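You operate a simulated robot arm through the tools that you are given. There is no shell and no other tool. Be economical: measure what you need, move in short steps, check, and stop when the job is done.

You are at the controls of a simulated robot arm. One attempt, no reset.

JOB
Wash the caked grey bracket, pump the bath clear, wash again and stand the yellow-handled wire basket on the grate.
Fine: the bracket lies in that basket in the long bath; two washes in all with the yellow run button, the basket lifted only when the second stops; pump on and off with the orange switch, off before the second; the basket drips off over a bath or on the grate; both its parts end washed and stay in it; the large wire basket stays in the long bath and its parts end washed too; leave the other buttons, knobs, switches, levers, baskets and parts alone.
Where things are to end (x, y in the base frame): yellow-handled wire basket within 60 mm of [910, -60].

It is judged by the outcome, as a careful person would: the job done as asked, and still so three seconds after it is handed in. It fails if anything else is knocked over, pushed out of place, dropped, spilled or broken.

ROBOT AND FRAMES
A 6-joint arm with a four-finger gripper on a trunk, on a base that drives. Base frame: it is fixed to the floor where the robot stands at the start and does not move with it; the origin is under the middle of the robot, x ahead of it, y to its left, z up; the surface under the hand at the start is at about z = 680. Units: mm, rad, N and s.
With the tool pointing down near the work surface it reaches from about 100 to 600 mm from the robot's upright axis, wherever it stands. Its first joint turns from -2.897 to 2.897 rad. Places, roughly: black block (8x5x3 cm) [1200, 400, 300]; black lever [-300, -600, 300]; black ring [1500, 500, 750]; black run button [-200, -600, 800]; blue fill button [1200, 400, 900]; blue knob [1800, 400, 1000]; blue switch [1700, 600, 1000]; blue-handled wire basket [1250, 250, 750]; brass bracket (7x5x4 cm) [1600, 700, 500]; brass lid (6x6x2 cm) [1600, 500, 900]; grate top [900, -100, 800]; green run button [1300, 500, 900]; grey block [1500, 500, 1000]; grey bracket [1500, 500, 1000]; grey heat sink [1500, 500, 500]; grey lid (7x7x3 cm) [1200, 200, 700]. Payload 3.43 kg.
The tool frame sits at the grasp point between the pads (the TCP): z along the fingers, y along the line on which they close. The tips reach 30 mm beyond it. The gripper opens to 120 mm. The gripper's body begins 85 mm behind the TCP.
Orientation is told as [roll, pitch, yaw] about the base's x, y, z axes, in that order, counted from this pose: with the fingers straight down and closing along the base's y, the tool's x points along the base's -x, its y along +y and its z along -z.

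CONTROLS
- The arm moves only by the tool apply_moves. Its argument "increments" is one flat list of numbers, 6 for each row, row after row: the shift along the tool's x, y, z in mm, then the turn, a rotation vector about the tool's x, y, z in rad. In form: [dx, dy, dz, rx, ry, rz, dx, dy, dz, rx, ry, rz, ...]. A call has 1 to 12 rows; each row is the pose to reach, as a shift and turn from the pose commanded when the call began, along the tool's axes at that moment. "claw" is the gripper command, from -1 (shut) to 1 (fully open), values between in proportion, set as the call begins (left out, the last holds). Each row takes 0.2 s and may step no farther than 50 mm and 0.15 rad from the row before; otherwise, or with a gripper value out of range, the whole call is refused. A pose out of reach is approached as far as the arm can. The call stops where the force on the tool passes 40 N (or 10 N more than at its start, if that is more) or the arm is blocked; 0.2 s more then pass. The fingers move at their own pace and stop on an object; they squeeze with about 29 N. The grip force told is the motor's: it shows also when the fingers shut on nothing. Time passes only in rows, and 0.2 s behind the last, so rows that repeat a pose let the fingers close. The reply holds the time, the measured pose of the TCP, the force on the tool along the base axes, the opening and the grip force, in the units named above and with some noise, with the torque about the TCP (base axes, N m) and any sound that the robot's microphone picked up.
- Cameras (640 x 400 px; columns grow to the right, rows downward): "scene" is now at [1.7, 72.7, 1728]; the picture's right is [-0.95, -0.31, 0.00], its down [-0.25, 0.79, -0.56] and it looks along [0.17, -0.54, -0.83] (base axes); focal length 288 px, centre (320, 200). "wrist" rides on the gripper at [71, -17, -121] in the tool frame; the picture's right is [0.23, 0.97, 0.00], its down [-0.81, 0.19, -0.55] and it looks along [-0.54, 0.13, 0.83] (tool axes); focal length 275 px, centre (320, 200). There is no depth. A picture from a camera that has moved, and an enlarged one, comes with that camera's place and axes in the base frame and with its lens.
- snapshot(camera): a new picture of that camera. It takes no simulated time.
- lift_body(by): slides the trunk up (or, below 0, down) by that many mm; the arm and the scene camera ride with it, the base frame stays. It gives what a move gives, with no picture.
- roll_base(legs): drives the robot by 1 to 6 legs, each [ahead, left, turn to the left] in mm, mm and rad, along the robot's own axes; the way and the turn of a leg run together, so that a leg with both is an arc; at most 1500 mm and 3.142 rad a leg. The arm and the cameras ride along, it lands a little off, and it stops where it bumps. It gives what a move gives.
- head_to(pan, tilt): turns the head with the scene camera to pan (to the left, within 2.094 rad either way) and tilt (down, from -0.506 to 1.204), counted from straight ahead of the robot. It gives what a move gives.
- enlarge(camera, box): a new picture of the part [left, top, right, bottom] of that camera's present view, enlarged. It takes no simulated time.
- sign_off(): hands the job in; it is judged then, once.

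Work in short steps. Places have to be worked out from the pictures, the camera data and where the tool is seen: move nearer, look again, correct. Check each grasp and each placing, and mend what went wrong. You have 120 turns and 90 pictures in all, those below and enlarged ones among them. Open the gripper and draw the arm clear of the work before you hand the job in, unless the task says otherwise; then end with one line.

The tools are called by a JSON object that holds its "fn" and its "kwargs". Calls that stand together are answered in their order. apply_moves: Moves the arm, as the interface text tells. Its arguments: {"type":"object","properties":{"increments":{"type":"array","items":{"type":"number"}},"claw":{"type":"number"}},"required":["increments"]} The other tools are called the same way: lift_body (by) slides the trunk up or down; roll_base (legs) drives the base; head_to (pan, tilt) turns the head that bears the scene camera; snapshot (camera) takes a picture; enlarge (camera, box) takes an enlarged picture of a part of a camera's view; sign_off () hands the job in.

At the start:

```text
time: 0.0
tool_pos: [442.0, -194.0, 1346.8]
tool_rot: [0.001, -0.001, 0.0]
ft_force: [0.2, -0.5, 0.1]
torque: [0.0, -0.01, 0.01]
opening: 119.9
gripper_force: 0.0
trunk travel left (down, up): [-250.0, 190.0]
robot x, y, heading: [-0.2, 0.8, -0.003]
head pan, tilt: [-1.26, 0.974]
```

scene: 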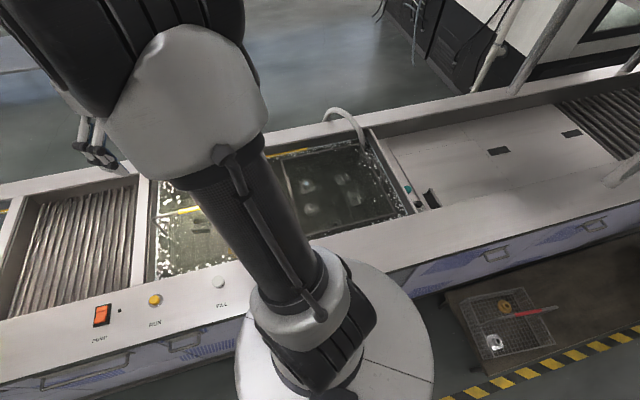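
wrist: 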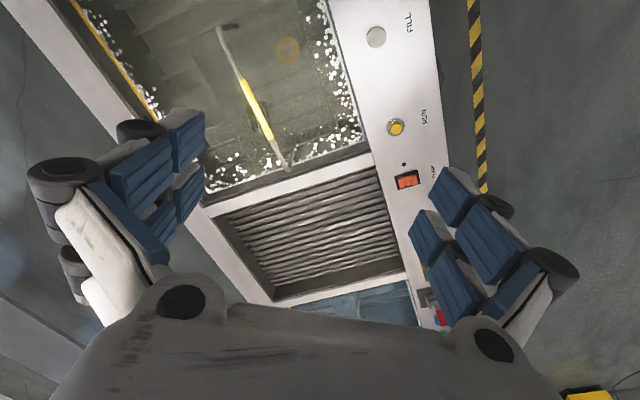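

The wrist view shows the grate, orange pump switch, yellow run button and a yellow handle in the near bath. I turn the head towards the bath and grate for a better view.

{"fn": "head_to", "kwargs": {"pan": -0.6, "tilt": 0.9}}

{"fn": "snapshot", "kwargs": {"camera": "scene"}}

{"fn": "enlarge", "kwargs": {"camera": "wrist", "box": [60, 0, 460, 250]}}

```text
time: 1.0
tool_pos: [441.2, -194.9, 1345.5]
tool_rot: [0.001, 0.0, 0.0]
ft_force: [0.8, 0.0, -0.2]
torque: [-0.05, -0.03, 0.0]
opening: 120.1
gripper_force: 0.1
trunk travel left (down, up): [-250.0, 190.0]
robot x, y, heading: [-0.9, 1.5, 0.001]
head pan, tilt: [-0.6, 0.901]
```

```text
87 pictures are left
camera scene: at [42.1, 97.8, 1733.3], right [-0.57, -0.82, 0.0], down [-0.65, 0.44, -0.62], along [0.51, -0.35, -0.78], focal length 288 px, centre (320, 200)
```

scene: 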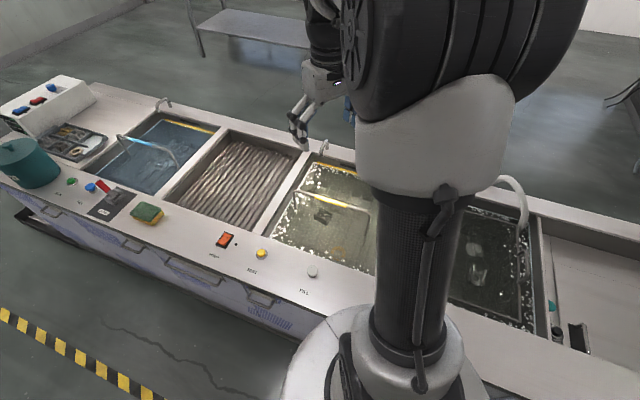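

```text
1.60 times, centred on (260, 125) of wrist
camera zoom: at [370.2, -214.3, 1467.4], right [-0.23, 0.97, 0.0], down [0.81, 0.19, 0.55], along [0.54, 0.13, -0.83], focal length 440 px, centre (416, 320)
```

zoom: 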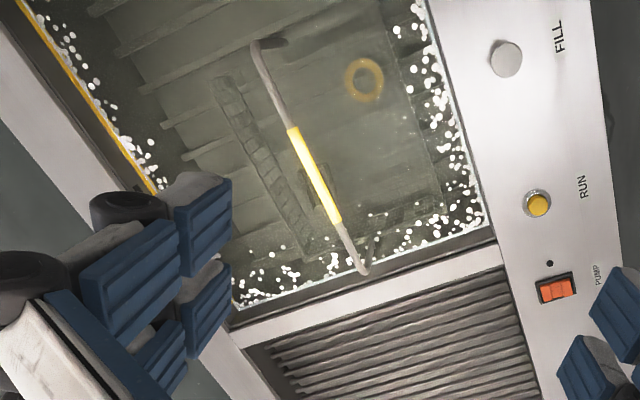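

Triangulating both views puts the deck at z≈875, the run button near [529,-2] and the pump switch near [645,77]. I enlarge the scene to see the basket handle and grate.

{"fn": "enlarge", "kwargs": {"camera": "scene", "box": [160, 110, 400, 310]}}

```text
2.00 times, centred on (280, 210) of scene
camera zoom: at [42.1, 97.8, 1733.3], right [-0.57, -0.82, 0.0], down [-0.65, 0.44, -0.62], along [0.51, -0.35, -0.78], focal length 576 px, centre (400, 180)
```

zoom: 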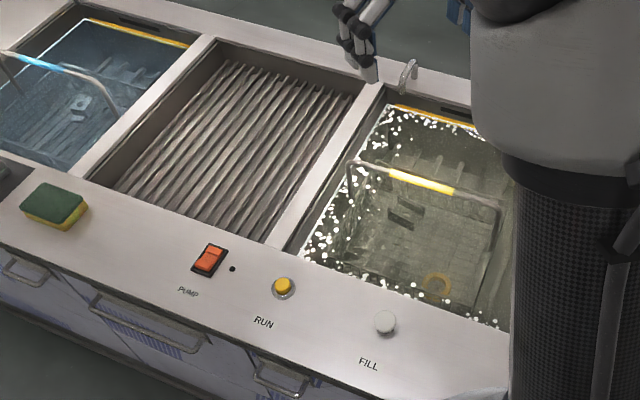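

The handle grip is near [545,-294,~920], running along the bench direction (~0.57 rad). I drive about 300 mm parallel to the bench so that the buttons and handle come into reach.

{"fn": "roll_base", "kwargs": {"legs": [[246, 170, 0]]}}

{"fn": "snapshot", "kwargs": {"camera": "wrist"}}

{"fn": "head_to", "kwargs": {"pan": -0.9, "tilt": 0.95}}

{"fn": "snapshot", "kwargs": {"camera": "scene"}}

```text
time: 3.1
tool_pos: [687.2, -25.3, 1346.9]
tool_rot: [0.0, 0.0, -0.001]
ft_force: [0.0, -0.1, -0.5]
torque: [-0.02, 0.03, 0.01]
opening: 120.2
gripper_force: 0.1
trunk travel left (down, up): [-250.0, 190.0]
robot x, y, heading: [245.3, 170.5, -0.002]
head pan, tilt: [-0.6, 0.901]
```

```text
84 pictures are left
camera wrist: at [615.6, -43.4, 1467.4], right [-0.23, 0.97, 0.0], down [0.81, 0.19, 0.55], along [0.54, 0.13, -0.83], focal length 275 px, centre (320, 200)
```

wrist: 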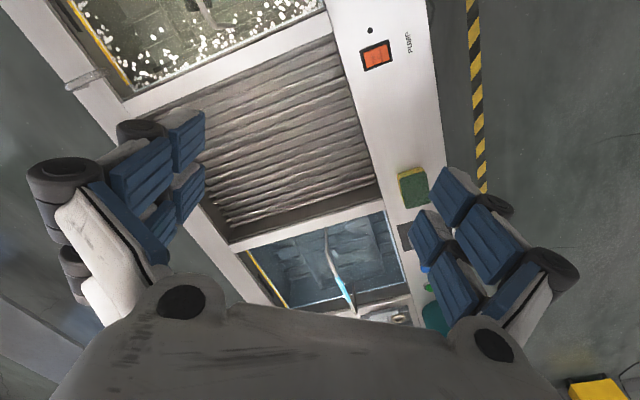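

```text
time: 3.9
tool_pos: [685.8, -25.9, 1346.4]
tool_rot: [0.001, 0.0, -0.001]
ft_force: [-0.3, 0.0, 0.2]
torque: [0.02, 0.0, -0.01]
opening: 119.9
gripper_force: 0.1
trunk travel left (down, up): [-250.0, 190.0]
robot x, y, heading: [245.9, 172.4, -0.001]
head pan, tilt: [-0.901, 0.949]
```

```text
83 pictures are left
camera scene: at [270.0, 254.3, 1729.7], right [-0.78, -0.62, 0.0], down [-0.5, 0.64, -0.58], along [0.36, -0.46, -0.81], focal length 288 px, centre (320, 200)
```

scene: 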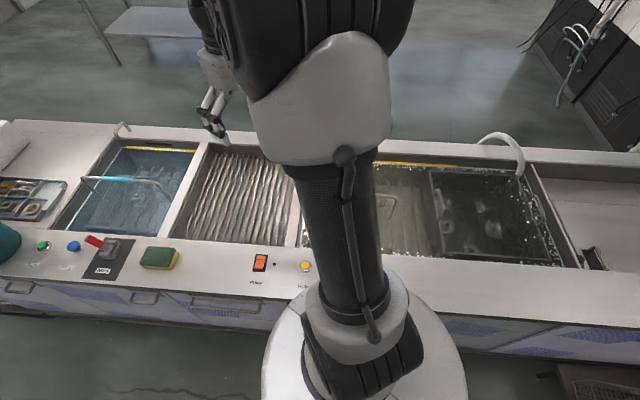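

I move the closed gripper above the run button at z≈1080, turning the tool to the bench direction, then look.

{"fn": "apply_moves", "kwargs": {"increments": [20, 3, 35, 0, 0, -0.08, 40, 6, 70, 0, 0, -0.16, 60, 9, 105, 0, 0, -0.25, 80, 12, 140, 0, 0, -0.33, 100, 15, 175, 0, 0, -0.41, 120, 18, 210, 0, 0, -0.5, 140, 21, 240, 0, 0, -0.58, 158, 24, 267, 0, 0, -0.58, 158, 24, 267, 0, 0, -0.58], "claw": -1}}

{"fn": "snapshot", "kwargs": {"camera": "wrist"}}

```text
time: 5.9
tool_pos: [527.9, 1.3, 1080.0]
tool_rot: [0.002, 0.0, 0.581]
ft_force: [0.3, -0.3, -0.8]
torque: [-0.02, -0.01, -0.01]
opening: 0.0
gripper_force: 28.6
trunk travel left (down, up): [-250.0, 190.0]
robot x, y, heading: [244.5, 172.0, 0.004]
head pan, tilt: [-0.901, 0.949]
```

```text
82 pictures are left
camera wrist: at [476.8, -53.8, 1201.3], right [-0.73, 0.69, 0.0], down [0.57, 0.6, 0.55], along [0.38, 0.4, -0.83], focal length 275 px, centre (320, 200)
```

wrist: 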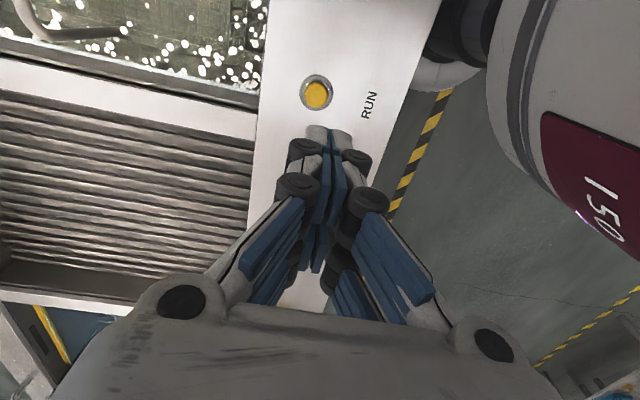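

The button lies at about [528,-5], right under the tips. I go down to just above it and look.

{"fn": "apply_moves", "kwargs": {"increments": [3, -5, 45, 0, 0, 0, 3, -5, 90, 0, 0, 0, 3, -5, 135, 0, 0, 0]}}

{"fn": "snapshot", "kwargs": {"camera": "wrist"}}

```text
time: 6.7
tool_pos: [528.5, -6.6, 945.1]
tool_rot: [0.0, 0.0, 0.579]
ft_force: [-0.1, -0.7, -0.5]
torque: [0.04, 0.02, -0.04]
opening: 0.0
gripper_force: 28.8
trunk travel left (down, up): [-250.0, 190.0]
robot x, y, heading: [247.0, 171.2, -0.004]
head pan, tilt: [-0.901, 0.949]
```

```text
81 pictures are left
camera wrist: at [477.3, -61.8, 1066.1], right [-0.73, 0.69, 0.0], down [0.57, 0.6, 0.55], along [0.38, 0.4, -0.83], focal length 275 px, centre (320, 200)
```

wrist: 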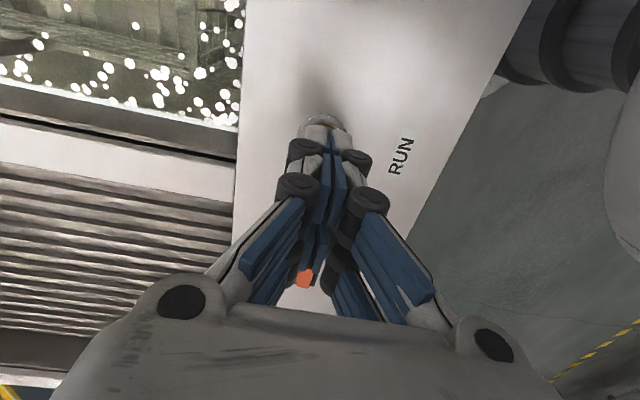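

The tips cover the button. I press in small steps, watching force and sound.

{"fn": "apply_moves", "kwargs": {"increments": [0, 1, 8, 0, 0, 0, 0, 1, 14, 0, 0, 0, 0, 1, 19, 0, 0, 0, 0, 1, 24, 0, 0, 0, 0, 1, 28, 0, 0, 0, 0, 1, 32, 0, 0, 0]}}

```text
time: 8.1
tool_pos: [527.5, -5.4, 910.9]
tool_rot: [0.002, 0.0, 0.58]
ft_force: [0.3, -0.1, 0.0]
torque: [0.01, -0.03, -0.02]
opening: 0.0
gripper_force: 29.1
trunk travel left (down, up): [-250.0, 190.0]
robot x, y, heading: [242.3, 169.8, 0.003]
head pan, tilt: [-0.901, 0.949]
```

No contact yet (tips at z≈881). I continue down in small steps.

{"fn": "apply_moves", "kwargs": {"increments": [0, 0, 3, 0, 0, 0, 0, 0, 6, 0, 0, 0, 0, 0, 9, 0, 0, 0, 0, 0, 12, 0, 0, 0, 0, 0, 14, 0, 0, 0, 0, 0, 16, 0, 0, 0]}}

{"fn": "snapshot", "kwargs": {"camera": "wrist"}}

```text
time: 9.5
tool_pos: [527.4, -5.1, 896.3]
tool_rot: [-0.002, -0.001, 0.578]
ft_force: [-0.3, -0.1, 17.5]
torque: [0.09, -0.01, -0.05]
opening: 6.0
gripper_force: 33.2
trunk travel left (down, up): [-250.0, 190.0]
robot x, y, heading: [248.1, 170.8, -0.005]
head pan, tilt: [-0.901, 0.949]
heard: click
```

```text
80 pictures are left
camera wrist: at [476.8, -60.9, 1017.7], right [-0.73, 0.69, 0.0], down [0.57, 0.6, 0.55], along [0.38, 0.4, -0.83], focal length 275 px, centre (320, 200)
```

wrist: 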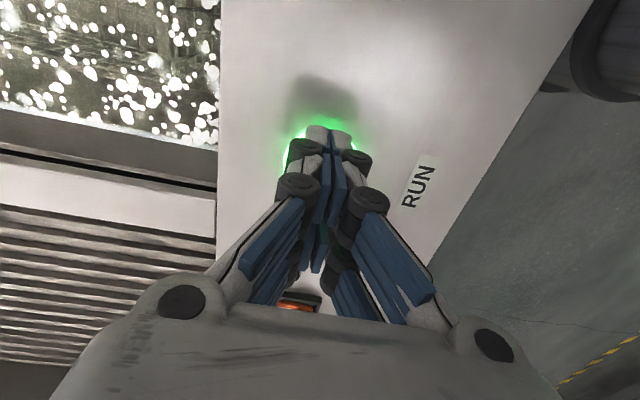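

It clicked and the run ring lights green: wash 1 is running. I raise and shift over towards the pump switch, keeping the run lamp in view.

{"fn": "apply_moves", "kwargs": {"increments": [0, 0, -40, 0, 0, 0, 0, 0, -85, 0, 0, 0, -20, 1, -130, 0, 0, 0, -60, 2, -150, 0, 0, 0, -105, 3, -160, 0, 0, 0, -144, 4, -160, 0, 0, 0, -144, 4, -160, 0, 0, 0]}}

{"fn": "snapshot", "kwargs": {"camera": "wrist"}}

```text
time: 11.1
tool_pos: [645.2, 74.6, 1056.9]
tool_rot: [-0.001, 0.0, 0.58]
ft_force: [-0.4, -0.2, 0.2]
torque: [0.03, 0.0, 0.0]
opening: 0.0
gripper_force: 33.6
trunk travel left (down, up): [-250.0, 190.0]
robot x, y, heading: [246.3, 170.6, -0.002]
head pan, tilt: [-0.901, 0.949]
```

```text
79 pictures are left
camera wrist: at [594.7, 19.3, 1178.2], right [-0.72, 0.69, 0.0], down [0.57, 0.6, 0.55], along [0.38, 0.4, -0.83], focal length 275 px, centre (320, 200)
```

wrist: 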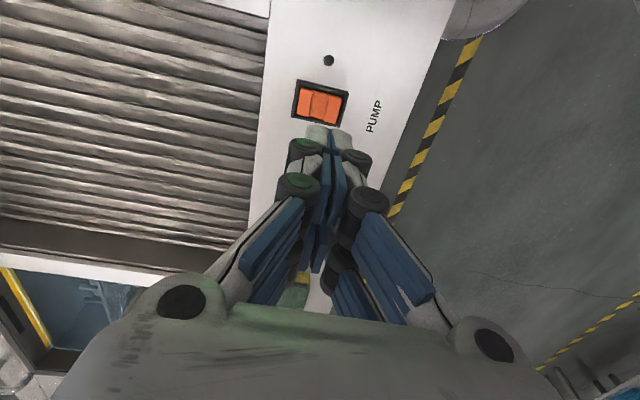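

The hand glows green, so the cycle is still running. I enlarge the rocker and look at the run lamp from the head.

{"fn": "enlarge", "kwargs": {"camera": "wrist", "box": [280, 40, 360, 140]}}

{"fn": "enlarge", "kwargs": {"camera": "scene", "box": [200, 130, 420, 310]}}

```text
4.00 times, centred on (320, 90) of wrist
camera zoom: at [594.7, 19.3, 1178.2], right [-0.72, 0.69, 0.0], down [0.57, 0.6, 0.55], along [0.38, 0.4, -0.83], focal length 1101 px, centre (320, 640)
```

zoom: 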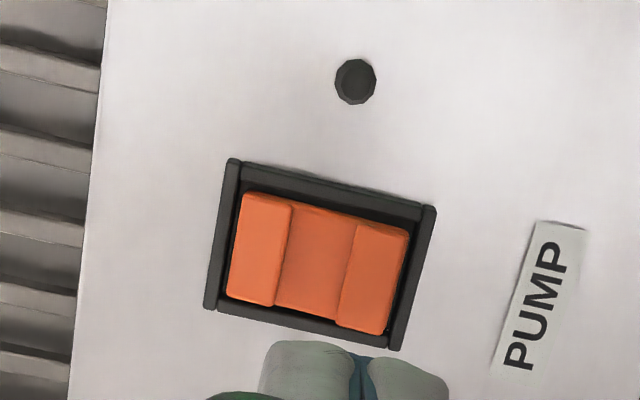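

```text
2.22 times, centred on (310, 220) of scene
camera zoom: at [269.2, 253.9, 1729.8], right [-0.78, -0.62, 0.0], down [-0.5, 0.64, -0.58], along [0.36, -0.46, -0.81], focal length 640 px, centre (342, 156)
```

zoom: 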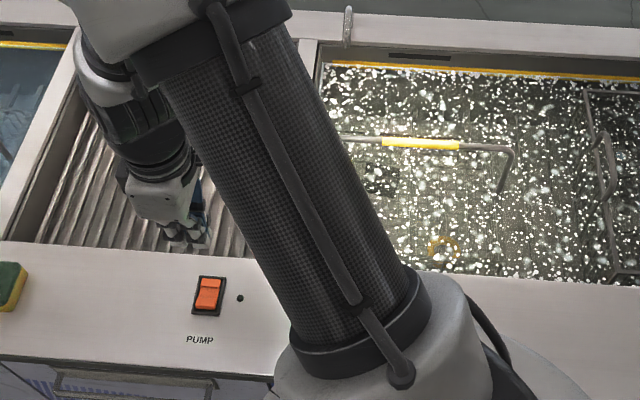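

The rocker is centred at about [649,77], with its halves to the bath side and robot side. The bath is bubbling; I wait out wash 1.

{"fn": "apply_moves", "kwargs": {"increments": [0, 0, 0, 0, 0, 0, 0, 0, 0, 0, 0, 0, 0, 0, 0, 0, 0, 0, 0, 0, 0, 0, 0, 0, 0, 0, 0, 0, 0, 0, 0, 0, 0, 0, 0, 0, 0, 0, 0, 0, 0, 0, 0, 0, 0, 0, 0, 0, 0, 0, 0, 0, 0, 0, 0, 0, 0, 0, 0, 0, 0, 0, 0, 0, 0, 0, 0, 0, 0, 0, 0, 0]}}

{"fn": "apply_moves", "kwargs": {"increments": [0, 0, 0, 0, 0, 0, 0, 0, 0, 0, 0, 0, 0, 0, 0, 0, 0, 0, 0, 0, 0, 0, 0, 0, 0, 0, 0, 0, 0, 0, 0, 0, 0, 0, 0, 0, 0, 0, 0, 0, 0, 0, 0, 0, 0, 0, 0, 0, 0, 0, 0, 0, 0, 0, 0, 0, 0, 0, 0, 0, 0, 0, 0, 0, 0, 0, 0, 0, 0, 0, 0, 0]}}

{"fn": "apply_moves", "kwargs": {"increments": [0, 0, 0, 0, 0, 0, 0, 0, 0, 0, 0, 0, 0, 0, 0, 0, 0, 0, 0, 0, 0, 0, 0, 0, 0, 0, 0, 0, 0, 0, 0, 0, 0, 0, 0, 0, 0, 0, 0, 0, 0, 0, 0, 0, 0, 0, 0, 0, 0, 0, 0, 0, 0, 0, 0, 0, 0, 0, 0, 0, 0, 0, 0, 0, 0, 0, 0, 0, 0, 0, 0, 0]}}

{"fn": "snapshot", "kwargs": {"camera": "scene"}}

```text
time: 13.7
tool_pos: [644.7, 74.6, 1055.9]
tool_rot: [0.001, 0.002, 0.579]
ft_force: [-0.1, 0.1, 0.1]
torque: [0.01, 0.01, -0.01]
opening: 0.1
gripper_force: 33.2
trunk travel left (down, up): [-250.0, 190.0]
robot x, y, heading: [243.9, 170.1, 0.001]
head pan, tilt: [-0.901, 0.949]
```

```text
time: 16.3
tool_pos: [645.1, 74.1, 1056.9]
tool_rot: [0.001, 0.0, 0.582]
ft_force: [0.2, -0.9, -0.4]
torque: [-0.01, 0.01, 0.0]
opening: 0.2
gripper_force: 33.5
trunk travel left (down, up): [-250.0, 190.0]
robot x, y, heading: [245.4, 172.6, -0.001]
head pan, tilt: [-0.901, 0.949]
```

```text
time: 18.9
tool_pos: [646.2, 74.9, 1056.5]
tool_rot: [0.001, 0.0, 0.578]
ft_force: [0.2, -0.2, 0.6]
torque: [0.06, -0.01, 0.03]
opening: 0.0
gripper_force: 33.4
trunk travel left (down, up): [-250.0, 190.0]
robot x, y, heading: [247.9, 169.6, -0.003]
head pan, tilt: [-0.901, 0.949]
```

```text
76 pictures are left
camera scene: at [270.0, 254.3, 1729.7], right [-0.78, -0.62, 0.0], down [-0.5, 0.64, -0.58], along [0.36, -0.46, -0.81], focal length 288 px, centre (320, 200)
```

scene: 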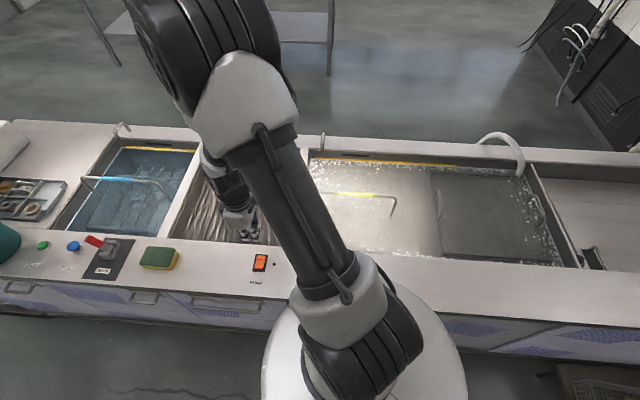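

The bath has become murky; I check the glow to see whether it still runs while waiting more.

{"fn": "apply_moves", "kwargs": {"increments": [0, 0, 0, 0, 0, 0, 0, 0, 0, 0, 0, 0, 0, 0, 0, 0, 0, 0, 0, 0, 0, 0, 0, 0, 0, 0, 0, 0, 0, 0, 0, 0, 0, 0, 0, 0, 0, 0, 0, 0, 0, 0, 0, 0, 0, 0, 0, 0, 0, 0, 0, 0, 0, 0, 0, 0, 0, 0, 0, 0, 0, 0, 0, 0, 0, 0, 0, 0, 0, 0, 0, 0]}}

{"fn": "apply_moves", "kwargs": {"increments": [0, 0, 0, 0, 0, 0, 0, 0, 0, 0, 0, 0, 0, 0, 0, 0, 0, 0, 0, 0, 0, 0, 0, 0, 0, 0, 0, 0, 0, 0, 0, 0, 0, 0, 0, 0, 0, 0, 0, 0, 0, 0, 0, 0, 0, 0, 0, 0, 0, 0, 0, 0, 0, 0, 0, 0, 0, 0, 0, 0, 0, 0, 0, 0, 0, 0, 0, 0, 0, 0, 0, 0]}}

{"fn": "snapshot", "kwargs": {"camera": "wrist"}}

```text
time: 21.5
tool_pos: [646.3, 74.5, 1055.3]
tool_rot: [0.001, 0.0, 0.58]
ft_force: [0.2, 0.5, -0.3]
torque: [-0.01, -0.02, 0.01]
opening: 0.2
gripper_force: 33.5
trunk travel left (down, up): [-250.0, 190.0]
robot x, y, heading: [243.4, 169.4, 0.001]
head pan, tilt: [-0.901, 0.949]
```

```text
time: 24.1
tool_pos: [645.8, 75.2, 1055.8]
tool_rot: [0.001, 0.0, 0.579]
ft_force: [0.0, 0.5, -0.1]
torque: [0.03, 0.01, 0.01]
opening: 0.2
gripper_force: 33.5
trunk travel left (down, up): [-250.0, 190.0]
robot x, y, heading: [244.7, 172.5, 0.0]
head pan, tilt: [-0.901, 0.949]
```

```text
75 pictures are left
camera wrist: at [595.0, 19.3, 1177.9], right [-0.73, 0.69, 0.0], down [0.57, 0.6, 0.55], along [0.38, 0.4, -0.83], focal length 275 px, centre (320, 200)
```

wrist: 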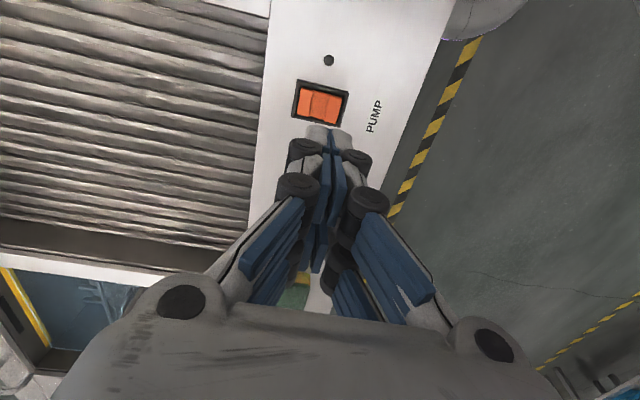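

The green glow is gone, so wash 1 has stopped. I press the robot-side half of the pump rocker.

{"fn": "apply_moves", "kwargs": {"increments": [-3.5, 12, 45, 0, 0, 0, -3.5, 12, 90, 0, 0, 0, -3.5, 12, 125, 0, 0, 0, -3.5, 12, 135, 0, 0, 0, -3.5, 12, 140, 0, 0, 0, -3.5, 12, 144, 0, 0, 0, -3.5, 12, 148, 0, 0, 0, -3.5, 12, 151, 0, 0, 0, -3.5, 12, 154, 0, 0, 0]}}

{"fn": "enlarge", "kwargs": {"camera": "wrist", "box": [220, 40, 420, 165]}}

```text
time: 26.1
tool_pos: [642.5, 88.7, 902.1]
tool_rot: [0.001, 0.0, 0.579]
ft_force: [0.3, 0.2, 2.2]
torque: [-0.01, 0.02, 0.04]
opening: 0.0
gripper_force: 33.3
trunk travel left (down, up): [-250.0, 190.0]
robot x, y, heading: [242.8, 170.2, -0.003]
head pan, tilt: [-0.901, 0.949]
```

```text
3.20 times, centred on (320, 102) of wrist
camera zoom: at [591.8, 33.0, 1023.2], right [-0.73, 0.69, 0.0], down [0.57, 0.6, 0.55], along [0.38, 0.4, -0.83], focal length 881 px, centre (320, 512)
```

zoom: 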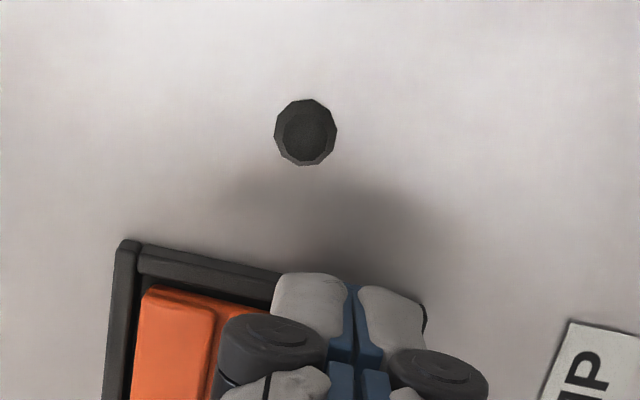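

Contact is just starting (2 N). I press on a few mm more.

{"fn": "apply_moves", "kwargs": {"increments": [0, 0, 2, 0, 0, 0, 0, 0, 4, 0, 0, 0, 0, 0, 6, 0, 0, 0, 0, 0, 8, 0, 0, 0]}}

{"fn": "enlarge", "kwargs": {"camera": "wrist", "box": [220, 40, 420, 165]}}

```text
time: 26.9
tool_pos: [642.2, 89.1, 898.5]
tool_rot: [-0.002, -0.004, 0.58]
ft_force: [-6.3, 3.0, 26.2]
torque: [-0.1, 0.05, -0.02]
opening: 0.0
gripper_force: 33.8
trunk travel left (down, up): [-250.0, 190.0]
robot x, y, heading: [244.7, 169.0, -0.001]
head pan, tilt: [-0.901, 0.949]
stopped in row 4: the force on the tool passed its limit at 45 N (the readings are from after the stop); the commanded pose is now the measured one
```

```text
3.20 times, centred on (320, 102) of wrist
camera zoom: at [591.7, 33.0, 1020.4], right [-0.73, 0.69, 0.0], down [0.57, 0.61, 0.55], along [0.38, 0.4, -0.83], focal length 881 px, centre (320, 512)
```

zoom: 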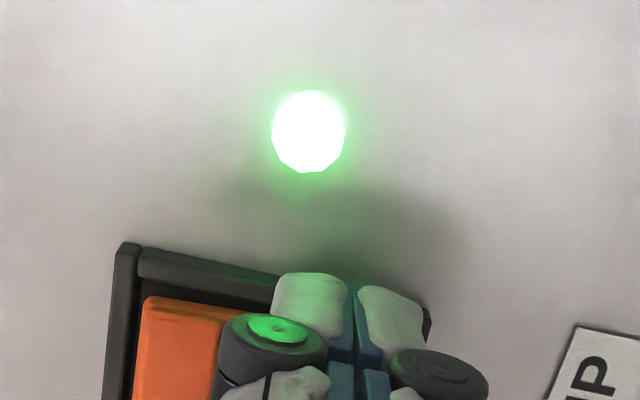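

The pump lamp is lit. I raise off, move over the bath-side half, and wait for the bath to clear.

{"fn": "apply_moves", "kwargs": {"increments": [0, 0, -30, 0, 0, 0, 0, -12, -60, 0, 0, 0, 0, -24, -60, 0, 0, 0, 0, -24, -60, 0, 0, 0, 0, -24, -60, 0, 0, 0, 0, -24, -60, 0, 0, 0, 0, -24, -60, 0, 0, 0, 0, -24, -60, 0, 0, 0, 0, -24, -60, 0, 0, 0, 0, -24, -60, 0, 0, 0, 0, -24, -60, 0, 0, 0, 0, -24, -60, 0, 0, 0]}}

{"fn": "apply_moves", "kwargs": {"increments": [0, 0, 0, 0, 0, 0, 0, 0, 0, 0, 0, 0, 0, 0, 0, 0, 0, 0, 0, 0, 0, 0, 0, 0, 0, 0, 0, 0, 0, 0, 0, 0, 0, 0, 0, 0, 0, 0, 0, 0, 0, 0, 0, 0, 0, 0, 0, 0, 0, 0, 0, 0, 0, 0, 0, 0, 0, 0, 0, 0, 0, 0, 0, 0, 0, 0, 0, 0, 0, 0, 0, 0]}}

{"fn": "enlarge", "kwargs": {"camera": "scene", "box": [200, 110, 600, 310]}}

```text
time: 29.5
tool_pos: [656.8, 69.0, 956.5]
tool_rot: [-0.004, -0.003, 0.58]
ft_force: [0.4, 0.0, 0.3]
torque: [0.0, 0.0, 0.01]
opening: 0.1
gripper_force: 33.8
trunk travel left (down, up): [-250.0, 190.0]
robot x, y, heading: [245.9, 171.8, -0.0]
head pan, tilt: [-0.901, 0.949]
```

```text
time: 32.1
tool_pos: [656.4, 69.3, 957.9]
tool_rot: [-0.003, -0.003, 0.579]
ft_force: [0.1, 0.3, -0.1]
torque: [0.0, -0.01, -0.03]
opening: 0.1
gripper_force: 33.7
trunk travel left (down, up): [-250.0, 190.0]
robot x, y, heading: [244.6, 173.7, -0.002]
head pan, tilt: [-0.901, 0.949]
```

```text
1.60 times, centred on (400, 210) of scene
camera zoom: at [269.9, 254.3, 1729.7], right [-0.78, -0.62, 0.0], down [-0.5, 0.64, -0.58], along [0.36, -0.46, -0.81], focal length 461 px, centre (192, 184)
```

zoom: 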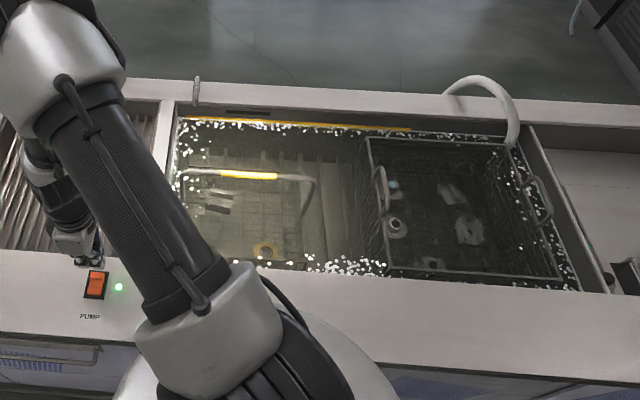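

The bath is clearing. I wait another 5 s and compare.

{"fn": "apply_moves", "kwargs": {"increments": [0, 0, 0, 0, 0, 0, 0, 0, 0, 0, 0, 0, 0, 0, 0, 0, 0, 0, 0, 0, 0, 0, 0, 0, 0, 0, 0, 0, 0, 0, 0, 0, 0, 0, 0, 0, 0, 0, 0, 0, 0, 0, 0, 0, 0, 0, 0, 0, 0, 0, 0, 0, 0, 0, 0, 0, 0, 0, 0, 0, 0, 0, 0, 0, 0, 0, 0, 0, 0, 0, 0, 0]}}

{"fn": "enlarge", "kwargs": {"camera": "scene", "box": [200, 110, 600, 310]}}

{"fn": "apply_moves", "kwargs": {"increments": [0, 0, 0, 0, 0, 0, 0, 0, 0, 0, 0, 0, 0, 0, 0, 0, 0, 0, 0, 0, 0, 0, 0, 0, 0, 0, 0, 0, 0, 0, 0, 0, 0, 0, 0, 0, 0, 0, 0, 0, 0, 0, 0, 0, 0, 0, 0, 0, 0, 0, 0, 0, 0, 0, 0, 0, 0, 0, 0, 0, 0, 0, 0, 0, 0, 0, 0, 0, 0, 0, 0, 0]}}

{"fn": "enlarge", "kwargs": {"camera": "scene", "box": [200, 110, 600, 310]}}

```text
time: 34.7
tool_pos: [658.1, 69.7, 957.9]
tool_rot: [-0.004, -0.003, 0.58]
ft_force: [0.7, 0.5, -0.4]
torque: [0.02, -0.01, 0.01]
opening: 0.0
gripper_force: 33.9
trunk travel left (down, up): [-250.0, 190.0]
robot x, y, heading: [244.6, 171.4, 0.001]
head pan, tilt: [-0.901, 0.949]
```

```text
1.60 times, centred on (400, 210) of scene
camera zoom: at [269.9, 254.3, 1729.7], right [-0.78, -0.62, 0.0], down [-0.5, 0.64, -0.58], along [0.36, -0.46, -0.81], focal length 461 px, centre (192, 184)
```

zoom: 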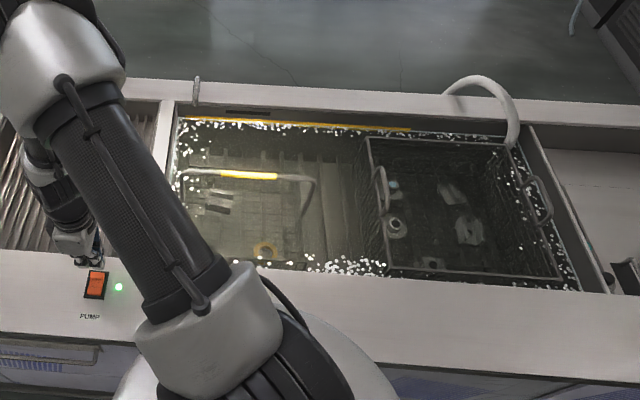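

```text
time: 37.3
tool_pos: [655.4, 68.3, 957.9]
tool_rot: [-0.005, -0.004, 0.579]
ft_force: [0.6, 0.4, 0.0]
torque: [-0.02, 0.01, 0.0]
opening: 0.0
gripper_force: 33.8
trunk travel left (down, up): [-250.0, 190.0]
robot x, y, heading: [243.9, 168.2, 0.002]
head pan, tilt: [-0.901, 0.949]
```

```text
1.60 times, centred on (400, 210) of scene
camera zoom: at [269.9, 254.3, 1729.7], right [-0.78, -0.62, 0.0], down [-0.5, 0.64, -0.58], along [0.36, -0.46, -0.81], focal length 461 px, centre (192, 184)
```

zoom: 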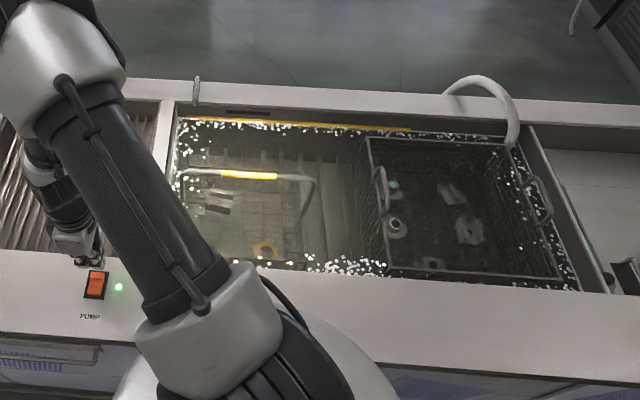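

The view no longer changes, so the bath is clear. I press the bath-side half to switch the pump off.

{"fn": "apply_moves", "kwargs": {"increments": [0, -1, 30, 0, 0, 0, 0, -1, 46, 0, 0, 0, 0, -1, 50, 0, 0, 0, 0, -1, 53, 0, 0, 0, 0, -1, 56, 0, 0, 0, 0, -1, 58, 0, 0, 0, 0, -1, 60, 0, 0, 0, 0, -1, 62, 0, 0, 0, 0, -1, 64, 0, 0, 0]}}

{"fn": "enlarge", "kwargs": {"camera": "wrist", "box": [220, 40, 420, 165]}}

```text
time: 39.1
tool_pos: [657.3, 68.2, 899.9]
tool_rot: [-0.007, -0.005, 0.579]
ft_force: [-6.5, 1.7, 26.4]
torque: [0.17, 0.34, 0.05]
opening: 0.0
gripper_force: 33.9
trunk travel left (down, up): [-250.0, 190.0]
robot x, y, heading: [241.5, 168.5, -0.001]
head pan, tilt: [-0.901, 0.949]
stopped in row 8: the force on the tool passed its limit at 45 N (the readings are from after the stop); the commanded pose is now the measured one
```

```text
3.20 times, centred on (320, 102) of wrist
camera zoom: at [606.2, 12.5, 1020.1], right [-0.73, 0.69, -0.01], down [0.57, 0.61, 0.56], along [0.39, 0.4, -0.83], focal length 881 px, centre (320, 512)
```

zoom: 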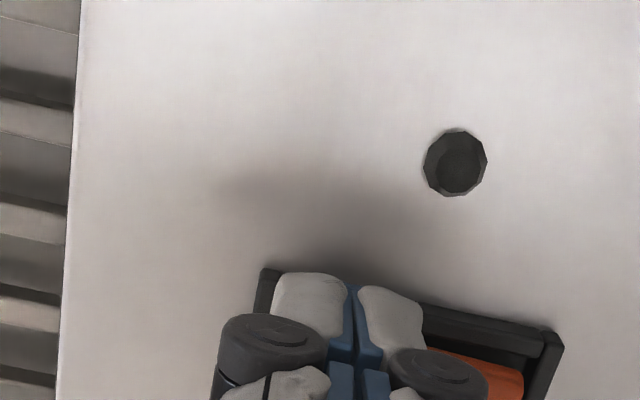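

The lamp is out, so the pump is off. I raise and go back above the run button.

{"fn": "apply_moves", "kwargs": {"increments": [0, 0, -40, 0, 0, 0, 25, 1, -60, 0, 0, 0, 65, 4, -60, 0, 0, 0, 110, 8, -60, 0, 0, 0, 149, 10, -55, 0, 0, 0, 149, 10, -45, 0, 0, 0]}}

{"fn": "snapshot", "kwargs": {"camera": "wrist"}}

{"fn": "enlarge", "kwargs": {"camera": "scene", "box": [200, 110, 440, 310]}}

```text
time: 40.5
tool_pos: [529.0, -6.3, 942.3]
tool_rot: [-0.006, -0.005, 0.579]
ft_force: [0.9, -0.3, -0.3]
torque: [0.0, 0.03, 0.02]
opening: 0.0
gripper_force: 33.1
trunk travel left (down, up): [-250.0, 190.0]
robot x, y, heading: [242.8, 168.8, -0.0]
head pan, tilt: [-0.901, 0.949]
```

```text
68 pictures are left
camera wrist: at [477.5, -61.1, 1063.8], right [-0.73, 0.69, -0.01], down [0.57, 0.61, 0.56], along [0.39, 0.4, -0.83], focal length 275 px, centre (320, 200)
```

wrist: 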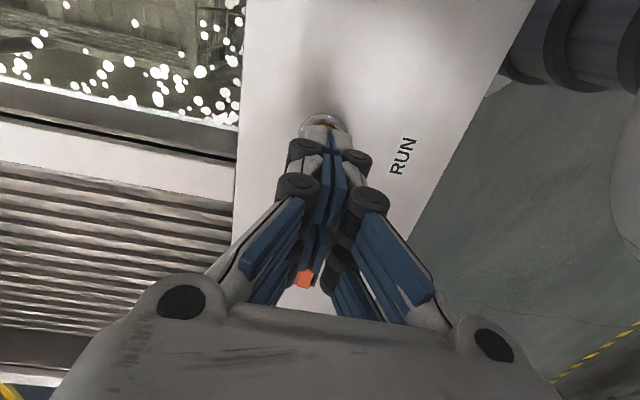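

```text
2.00 times, centred on (320, 210) of scene
camera zoom: at [270.7, 254.8, 1729.7], right [-0.78, -0.62, 0.0], down [-0.51, 0.64, -0.58], along [0.36, -0.46, -0.81], focal length 576 px, centre (320, 180)
```

zoom: 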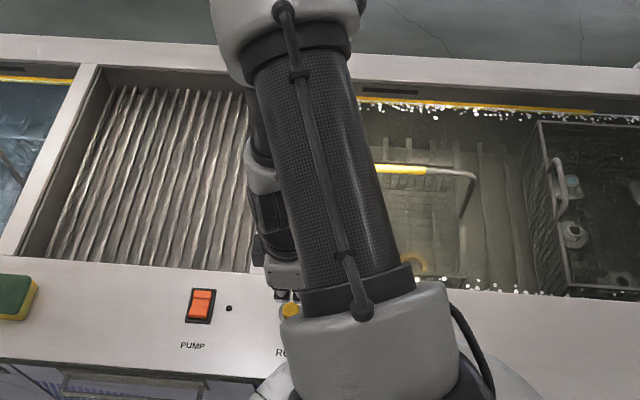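

The pump is off and its lamp dark. I press run a single time for the second wash.

{"fn": "apply_moves", "kwargs": {"increments": [0, 1, 25, 0, 0, 0, 0, 1, 35, 0, 0, 0, 0, 1, 39, 0, 0, 0, 0, 1, 42, 0, 0, 0, 0, 1, 44, 0, 0, 0, 0, 1, 46, 0, 0, 0]}}

```text
time: 41.9
tool_pos: [529.0, -5.2, 895.7]
tool_rot: [-0.007, -0.005, 0.579]
ft_force: [0.2, 1.8, 16.3]
torque: [0.14, -0.06, -0.01]
opening: 5.9
gripper_force: 34.2
trunk travel left (down, up): [-250.0, 190.0]
robot x, y, heading: [245.4, 169.6, 0.001]
head pan, tilt: [-0.901, 0.949]
heard: click
```

Clicked: wash 2 runs. I raise and move above the handle to look, opening the gripper, well clear of the bath while it runs.

{"fn": "apply_moves", "kwargs": {"increments": [0, 0, -45, 0, 0, 0, 0, 0, -90, 0, 0, 0, 0, 0, -135, 0, 0, 0, 20, -30, -165, 0, 0, 0, 40, -65, -185, 0, 0, 0, 60, -105, -205, 0, 0, 0, 82, -145, -205, 0, 0, 0, 103, -180, -205, 0, 0, 0, 124, -215, -205, 0, 0, 0, 145, -251, -205, 0, 0, 0, 145, -251, -205, 0, 0, 0, 145, -251, -205, 0, 0, 0]}}

{"fn": "apply_moves", "kwargs": {"increments": [0, 0, 0, 0, 0, 0, 0, 0, 0, 0, 0, 0, 0, 0, 0, 0, 0, 0, 0, 0, 0, 0, 0, 0, 0, 0, 0, 0, 0, 0], "claw": 0.2}}

{"fn": "snapshot", "kwargs": {"camera": "wrist"}}

{"fn": "snapshot", "kwargs": {"camera": "scene"}}

```text
time: 44.5
tool_pos: [543.4, -292.9, 1102.1]
tool_rot: [-0.005, -0.005, 0.581]
ft_force: [0.1, 0.1, 0.7]
torque: [-0.02, 0.02, 0.0]
opening: 0.0
gripper_force: 34.1
trunk travel left (down, up): [-250.0, 190.0]
robot x, y, heading: [247.9, 166.8, 0.004]
head pan, tilt: [-0.901, 0.949]
```

```text
time: 45.7
tool_pos: [544.3, -293.6, 1103.8]
tool_rot: [-0.006, -0.004, 0.578]
ft_force: [-0.4, -0.8, -0.5]
torque: [-0.01, 0.0, -0.01]
opening: 72.1
gripper_force: 0.2
trunk travel left (down, up): [-250.0, 190.0]
robot x, y, heading: [243.3, 172.9, -0.002]
head pan, tilt: [-0.901, 0.949]
```

```text
66 pictures are left
camera wrist: at [492.2, -347.7, 1223.6], right [-0.73, 0.69, -0.01], down [0.57, 0.61, 0.56], along [0.39, 0.4, -0.83], focal length 275 px, centre (320, 200)
```

wrist: 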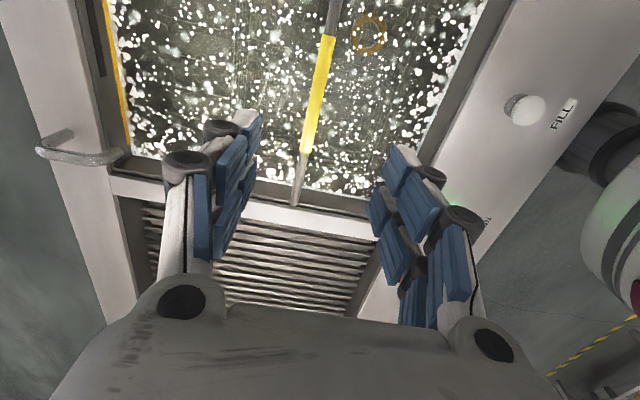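

```text
65 pictures are left
camera scene: at [269.9, 254.3, 1729.7], right [-0.78, -0.62, 0.0], down [-0.5, 0.64, -0.58], along [0.36, -0.46, -0.81], focal length 288 px, centre (320, 200)
```

scene: 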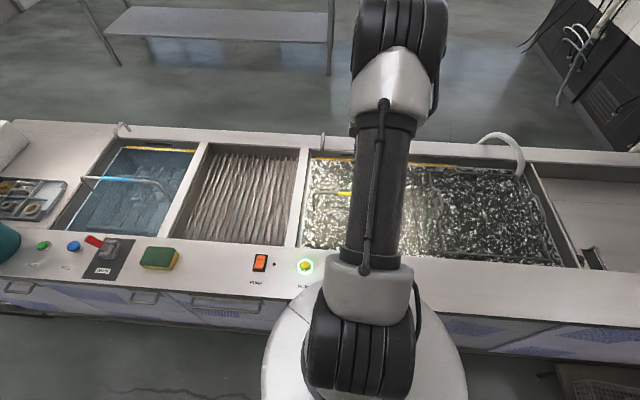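

The handle grip is at about [547,-300,920], directed ~0.6 rad. The run lamp is green; I wait for the second wash to stop.

{"fn": "apply_moves", "kwargs": {"increments": [0, 0, 0, 0, 0, 0, 0, 0, 0, 0, 0, 0, 0, 0, 0, 0, 0, 0, 0, 0, 0, 0, 0, 0, 0, 0, 0, 0, 0, 0, 0, 0, 0, 0, 0, 0, 0, 0, 0, 0, 0, 0, 0, 0, 0, 0, 0, 0, 0, 0, 0, 0, 0, 0, 0, 0, 0, 0, 0, 0, 0, 0, 0, 0, 0, 0, 0, 0, 0, 0, 0, 0]}}

{"fn": "apply_moves", "kwargs": {"increments": [0, 0, 0, 0, 0, 0, 0, 0, 0, 0, 0, 0, 0, 0, 0, 0, 0, 0, 0, 0, 0, 0, 0, 0, 0, 0, 0, 0, 0, 0, 0, 0, 0, 0, 0, 0, 0, 0, 0, 0, 0, 0, 0, 0, 0, 0, 0, 0, 0, 0, 0, 0, 0, 0, 0, 0, 0, 0, 0, 0, 0, 0, 0, 0, 0, 0, 0, 0, 0, 0, 0, 0]}}

{"fn": "apply_moves", "kwargs": {"increments": [0, 0, 0, 0, 0, 0, 0, 0, 0, 0, 0, 0, 0, 0, 0, 0, 0, 0, 0, 0, 0, 0, 0, 0, 0, 0, 0, 0, 0, 0, 0, 0, 0, 0, 0, 0, 0, 0, 0, 0, 0, 0, 0, 0, 0, 0, 0, 0, 0, 0, 0, 0, 0, 0, 0, 0, 0, 0, 0, 0, 0, 0, 0, 0, 0, 0, 0, 0, 0, 0, 0, 0]}}

{"fn": "apply_moves", "kwargs": {"increments": [0, 0, 0, 0, 0, 0, 0, 0, 0, 0, 0, 0, 0, 0, 0, 0, 0, 0, 0, 0, 0, 0, 0, 0, 0, 0, 0, 0, 0, 0, 0, 0, 0, 0, 0, 0, 0, 0, 0, 0, 0, 0, 0, 0, 0, 0, 0, 0, 0, 0, 0, 0, 0, 0, 0, 0, 0, 0, 0, 0, 0, 0, 0, 0, 0, 0, 0, 0, 0, 0, 0, 0]}}

{"fn": "snapshot", "kwargs": {"camera": "scene"}}

{"fn": "snapshot", "kwargs": {"camera": "wrist"}}

```text
time: 48.3
tool_pos: [543.6, -292.0, 1101.2]
tool_rot: [-0.004, -0.007, 0.578]
ft_force: [0.1, 0.4, 0.2]
torque: [-0.02, 0.01, 0.04]
opening: 72.0
gripper_force: 0.0
trunk travel left (down, up): [-250.0, 190.0]
robot x, y, heading: [246.7, 170.0, -0.005]
head pan, tilt: [-0.901, 0.949]
```

```text
time: 50.9
tool_pos: [543.3, -292.6, 1102.1]
tool_rot: [-0.006, -0.005, 0.579]
ft_force: [0.5, 0.4, 1.6]
torque: [0.0, 0.0, 0.01]
opening: 71.9
gripper_force: 0.1
trunk travel left (down, up): [-250.0, 190.0]
robot x, y, heading: [248.2, 170.6, -0.0]
head pan, tilt: [-0.901, 0.949]
```

```text
time: 53.5
tool_pos: [543.1, -291.2, 1104.5]
tool_rot: [-0.005, -0.005, 0.579]
ft_force: [0.5, -0.5, -0.9]
torque: [0.0, -0.02, -0.04]
opening: 71.9
gripper_force: 0.1
trunk travel left (down, up): [-250.0, 190.0]
robot x, y, heading: [243.0, 170.7, 0.003]
head pan, tilt: [-0.901, 0.949]
```

```text
time: 56.1
tool_pos: [542.9, -292.5, 1103.6]
tool_rot: [-0.007, -0.005, 0.58]
ft_force: [-0.4, -0.6, -0.4]
torque: [-0.02, 0.03, 0.0]
opening: 71.9
gripper_force: 0.0
trunk travel left (down, up): [-250.0, 190.0]
robot x, y, heading: [244.0, 171.4, -0.0]
head pan, tilt: [-0.901, 0.949]
```

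```text
64 pictures are left
camera scene: at [269.9, 254.3, 1729.7], right [-0.78, -0.62, 0.0], down [-0.5, 0.64, -0.58], along [0.36, -0.46, -0.81], focal length 288 px, centre (320, 200)
```

scene: 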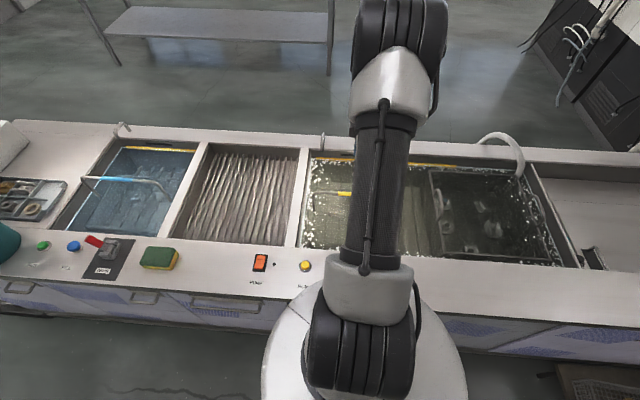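

```text
63 pictures are left
camera wrist: at [492.2, -347.7, 1223.6], right [-0.73, 0.69, -0.01], down [0.57, 0.61, 0.56], along [0.39, 0.4, -0.83], focal length 275 px, centre (320, 200)
```

wrist: 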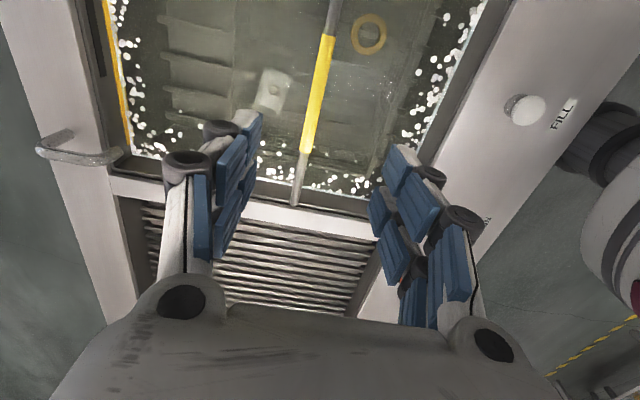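

The lamp is off, the water is calm and the bracket now gleams. I descend around the handle grip with a small sideways correction.

{"fn": "apply_moves", "kwargs": {"increments": [0, -4, 40, 0, 0, -0.01, 0, -8, 85, 0, 0, -0.02, 0, -8, 125, 0, 0, -0.02, 0, -8, 150, 0, 0, -0.02]}}

{"fn": "snapshot", "kwargs": {"camera": "wrist"}}

```text
time: 57.1
tool_pos: [550.9, -301.9, 951.9]
tool_rot: [-0.009, -0.004, 0.599]
ft_force: [0.4, 0.6, 0.0]
torque: [0.02, -0.02, -0.01]
opening: 71.9
gripper_force: 0.0
trunk travel left (down, up): [-250.0, 190.0]
robot x, y, heading: [244.6, 168.7, -0.002]
head pan, tilt: [-0.901, 0.949]
```

```text
62 pictures are left
camera wrist: at [499.9, -358.1, 1072.2], right [-0.74, 0.67, -0.01], down [0.56, 0.62, 0.56], along [0.38, 0.41, -0.83], focal length 275 px, centre (320, 200)
```

wrist: 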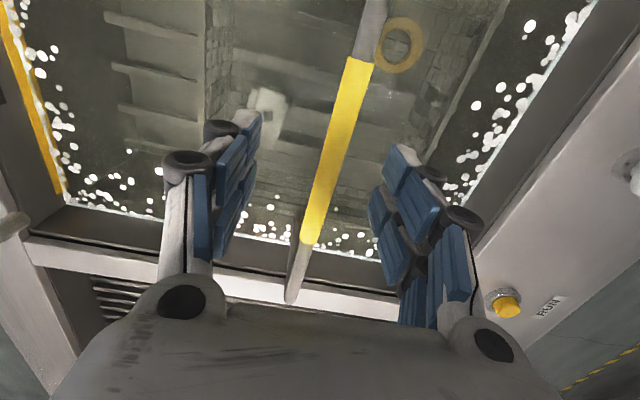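

The handle is centred between the fingers. I go down 32 mm more and close.

{"fn": "apply_moves", "kwargs": {"increments": [0, 0, 16, 0, 0, 0, 0, 0, 32, 0, 0, 0]}}

{"fn": "apply_moves", "kwargs": {"increments": [0, 0, 0, 0, 0, 0, 0, 0, 0, 0, 0, 0, 0, 0, 0, 0, 0, 0, 0, 0, 0, 0, 0, 0, 0, 0, 0, 0, 0, 0, 0, 0, 0, 0, 0, 0], "claw": -1}}

{"fn": "snapshot", "kwargs": {"camera": "wrist"}}

```text
time: 57.7
tool_pos: [549.1, -301.1, 920.1]
tool_rot: [-0.007, -0.005, 0.601]
ft_force: [0.8, -0.1, -0.6]
torque: [0.01, -0.01, -0.03]
opening: 72.2
gripper_force: 0.0
trunk travel left (down, up): [-250.0, 190.0]
robot x, y, heading: [244.4, 172.7, -0.003]
head pan, tilt: [-0.901, 0.949]
```

```text
time: 59.1
tool_pos: [549.3, -300.5, 918.1]
tool_rot: [-0.007, -0.006, 0.598]
ft_force: [-0.7, 1.2, -0.9]
torque: [0.03, -0.09, -0.03]
opening: 11.8
gripper_force: 29.1
trunk travel left (down, up): [-250.0, 190.0]
robot x, y, heading: [241.2, 170.7, 0.003]
head pan, tilt: [-0.901, 0.949]
```

```text
61 pictures are left
camera wrist: at [499.0, -356.6, 1039.1], right [-0.74, 0.67, -0.01], down [0.56, 0.62, 0.56], along [0.38, 0.41, -0.83], focal length 275 px, centre (320, 200)
```

wrist: 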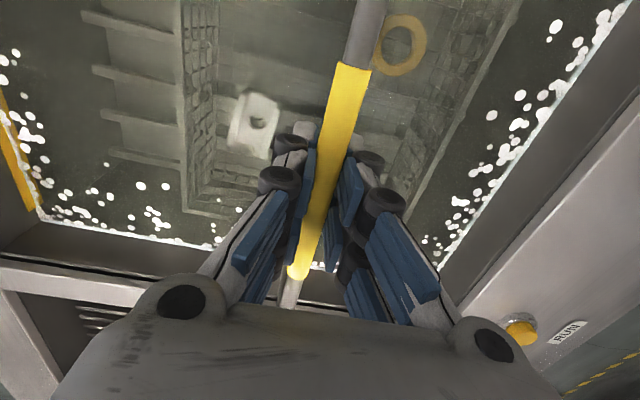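

Gripped (11.8 mm). I lift slowly, straight up, first 150 mm.

{"fn": "apply_moves", "kwargs": {"increments": [0, 0, -10, 0, 0, 0, 0, 0, -22, 0, 0, 0, 0, 0, -36, 0, 0, 0, 0, 0, -52, 0, 0, 0, 0, 0, -70, 0, 0, 0, 0, 0, -88, 0, 0, 0, 0, 0, -106, 0, 0, 0, 0, 0, -124, 0, 0, 0, 0, 0, -142, 0, 0, 0, 0, 0, -155, 0, 0, 0]}}

{"fn": "snapshot", "kwargs": {"camera": "wrist"}}

{"fn": "snapshot", "kwargs": {"camera": "scene"}}

```text
time: 61.3
tool_pos: [548.4, -300.4, 1076.4]
tool_rot: [-0.004, -0.006, 0.599]
ft_force: [0.4, 0.5, 0.3]
torque: [0.01, -0.05, 0.02]
opening: 0.1
gripper_force: 29.0
trunk travel left (down, up): [-250.0, 190.0]
robot x, y, heading: [247.1, 173.3, -0.001]
head pan, tilt: [-0.901, 0.949]
```

```text
60 pictures are left
camera wrist: at [497.7, -356.6, 1196.7], right [-0.74, 0.67, -0.01], down [0.56, 0.62, 0.56], along [0.38, 0.41, -0.83], focal length 275 px, centre (320, 200)
```

wrist: 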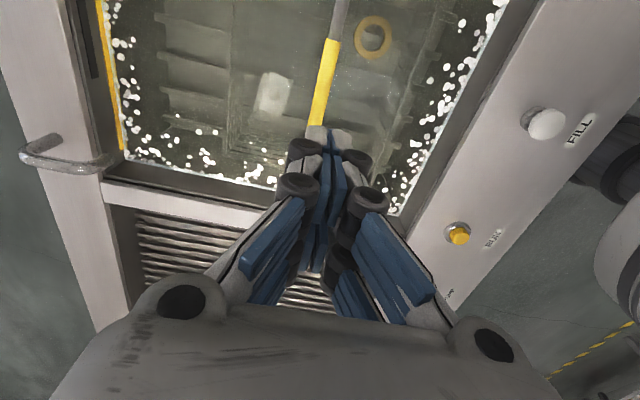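

```text
59 pictures are left
camera scene: at [269.8, 254.5, 1729.7], right [-0.78, -0.62, 0.0], down [-0.5, 0.64, -0.58], along [0.36, -0.46, -0.81], focal length 288 px, centre (320, 200)
```

scene: 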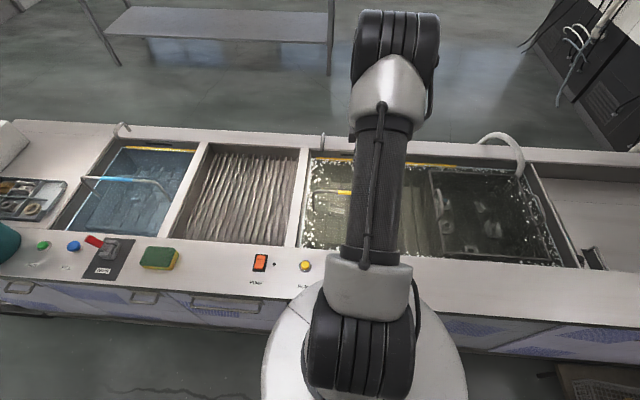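

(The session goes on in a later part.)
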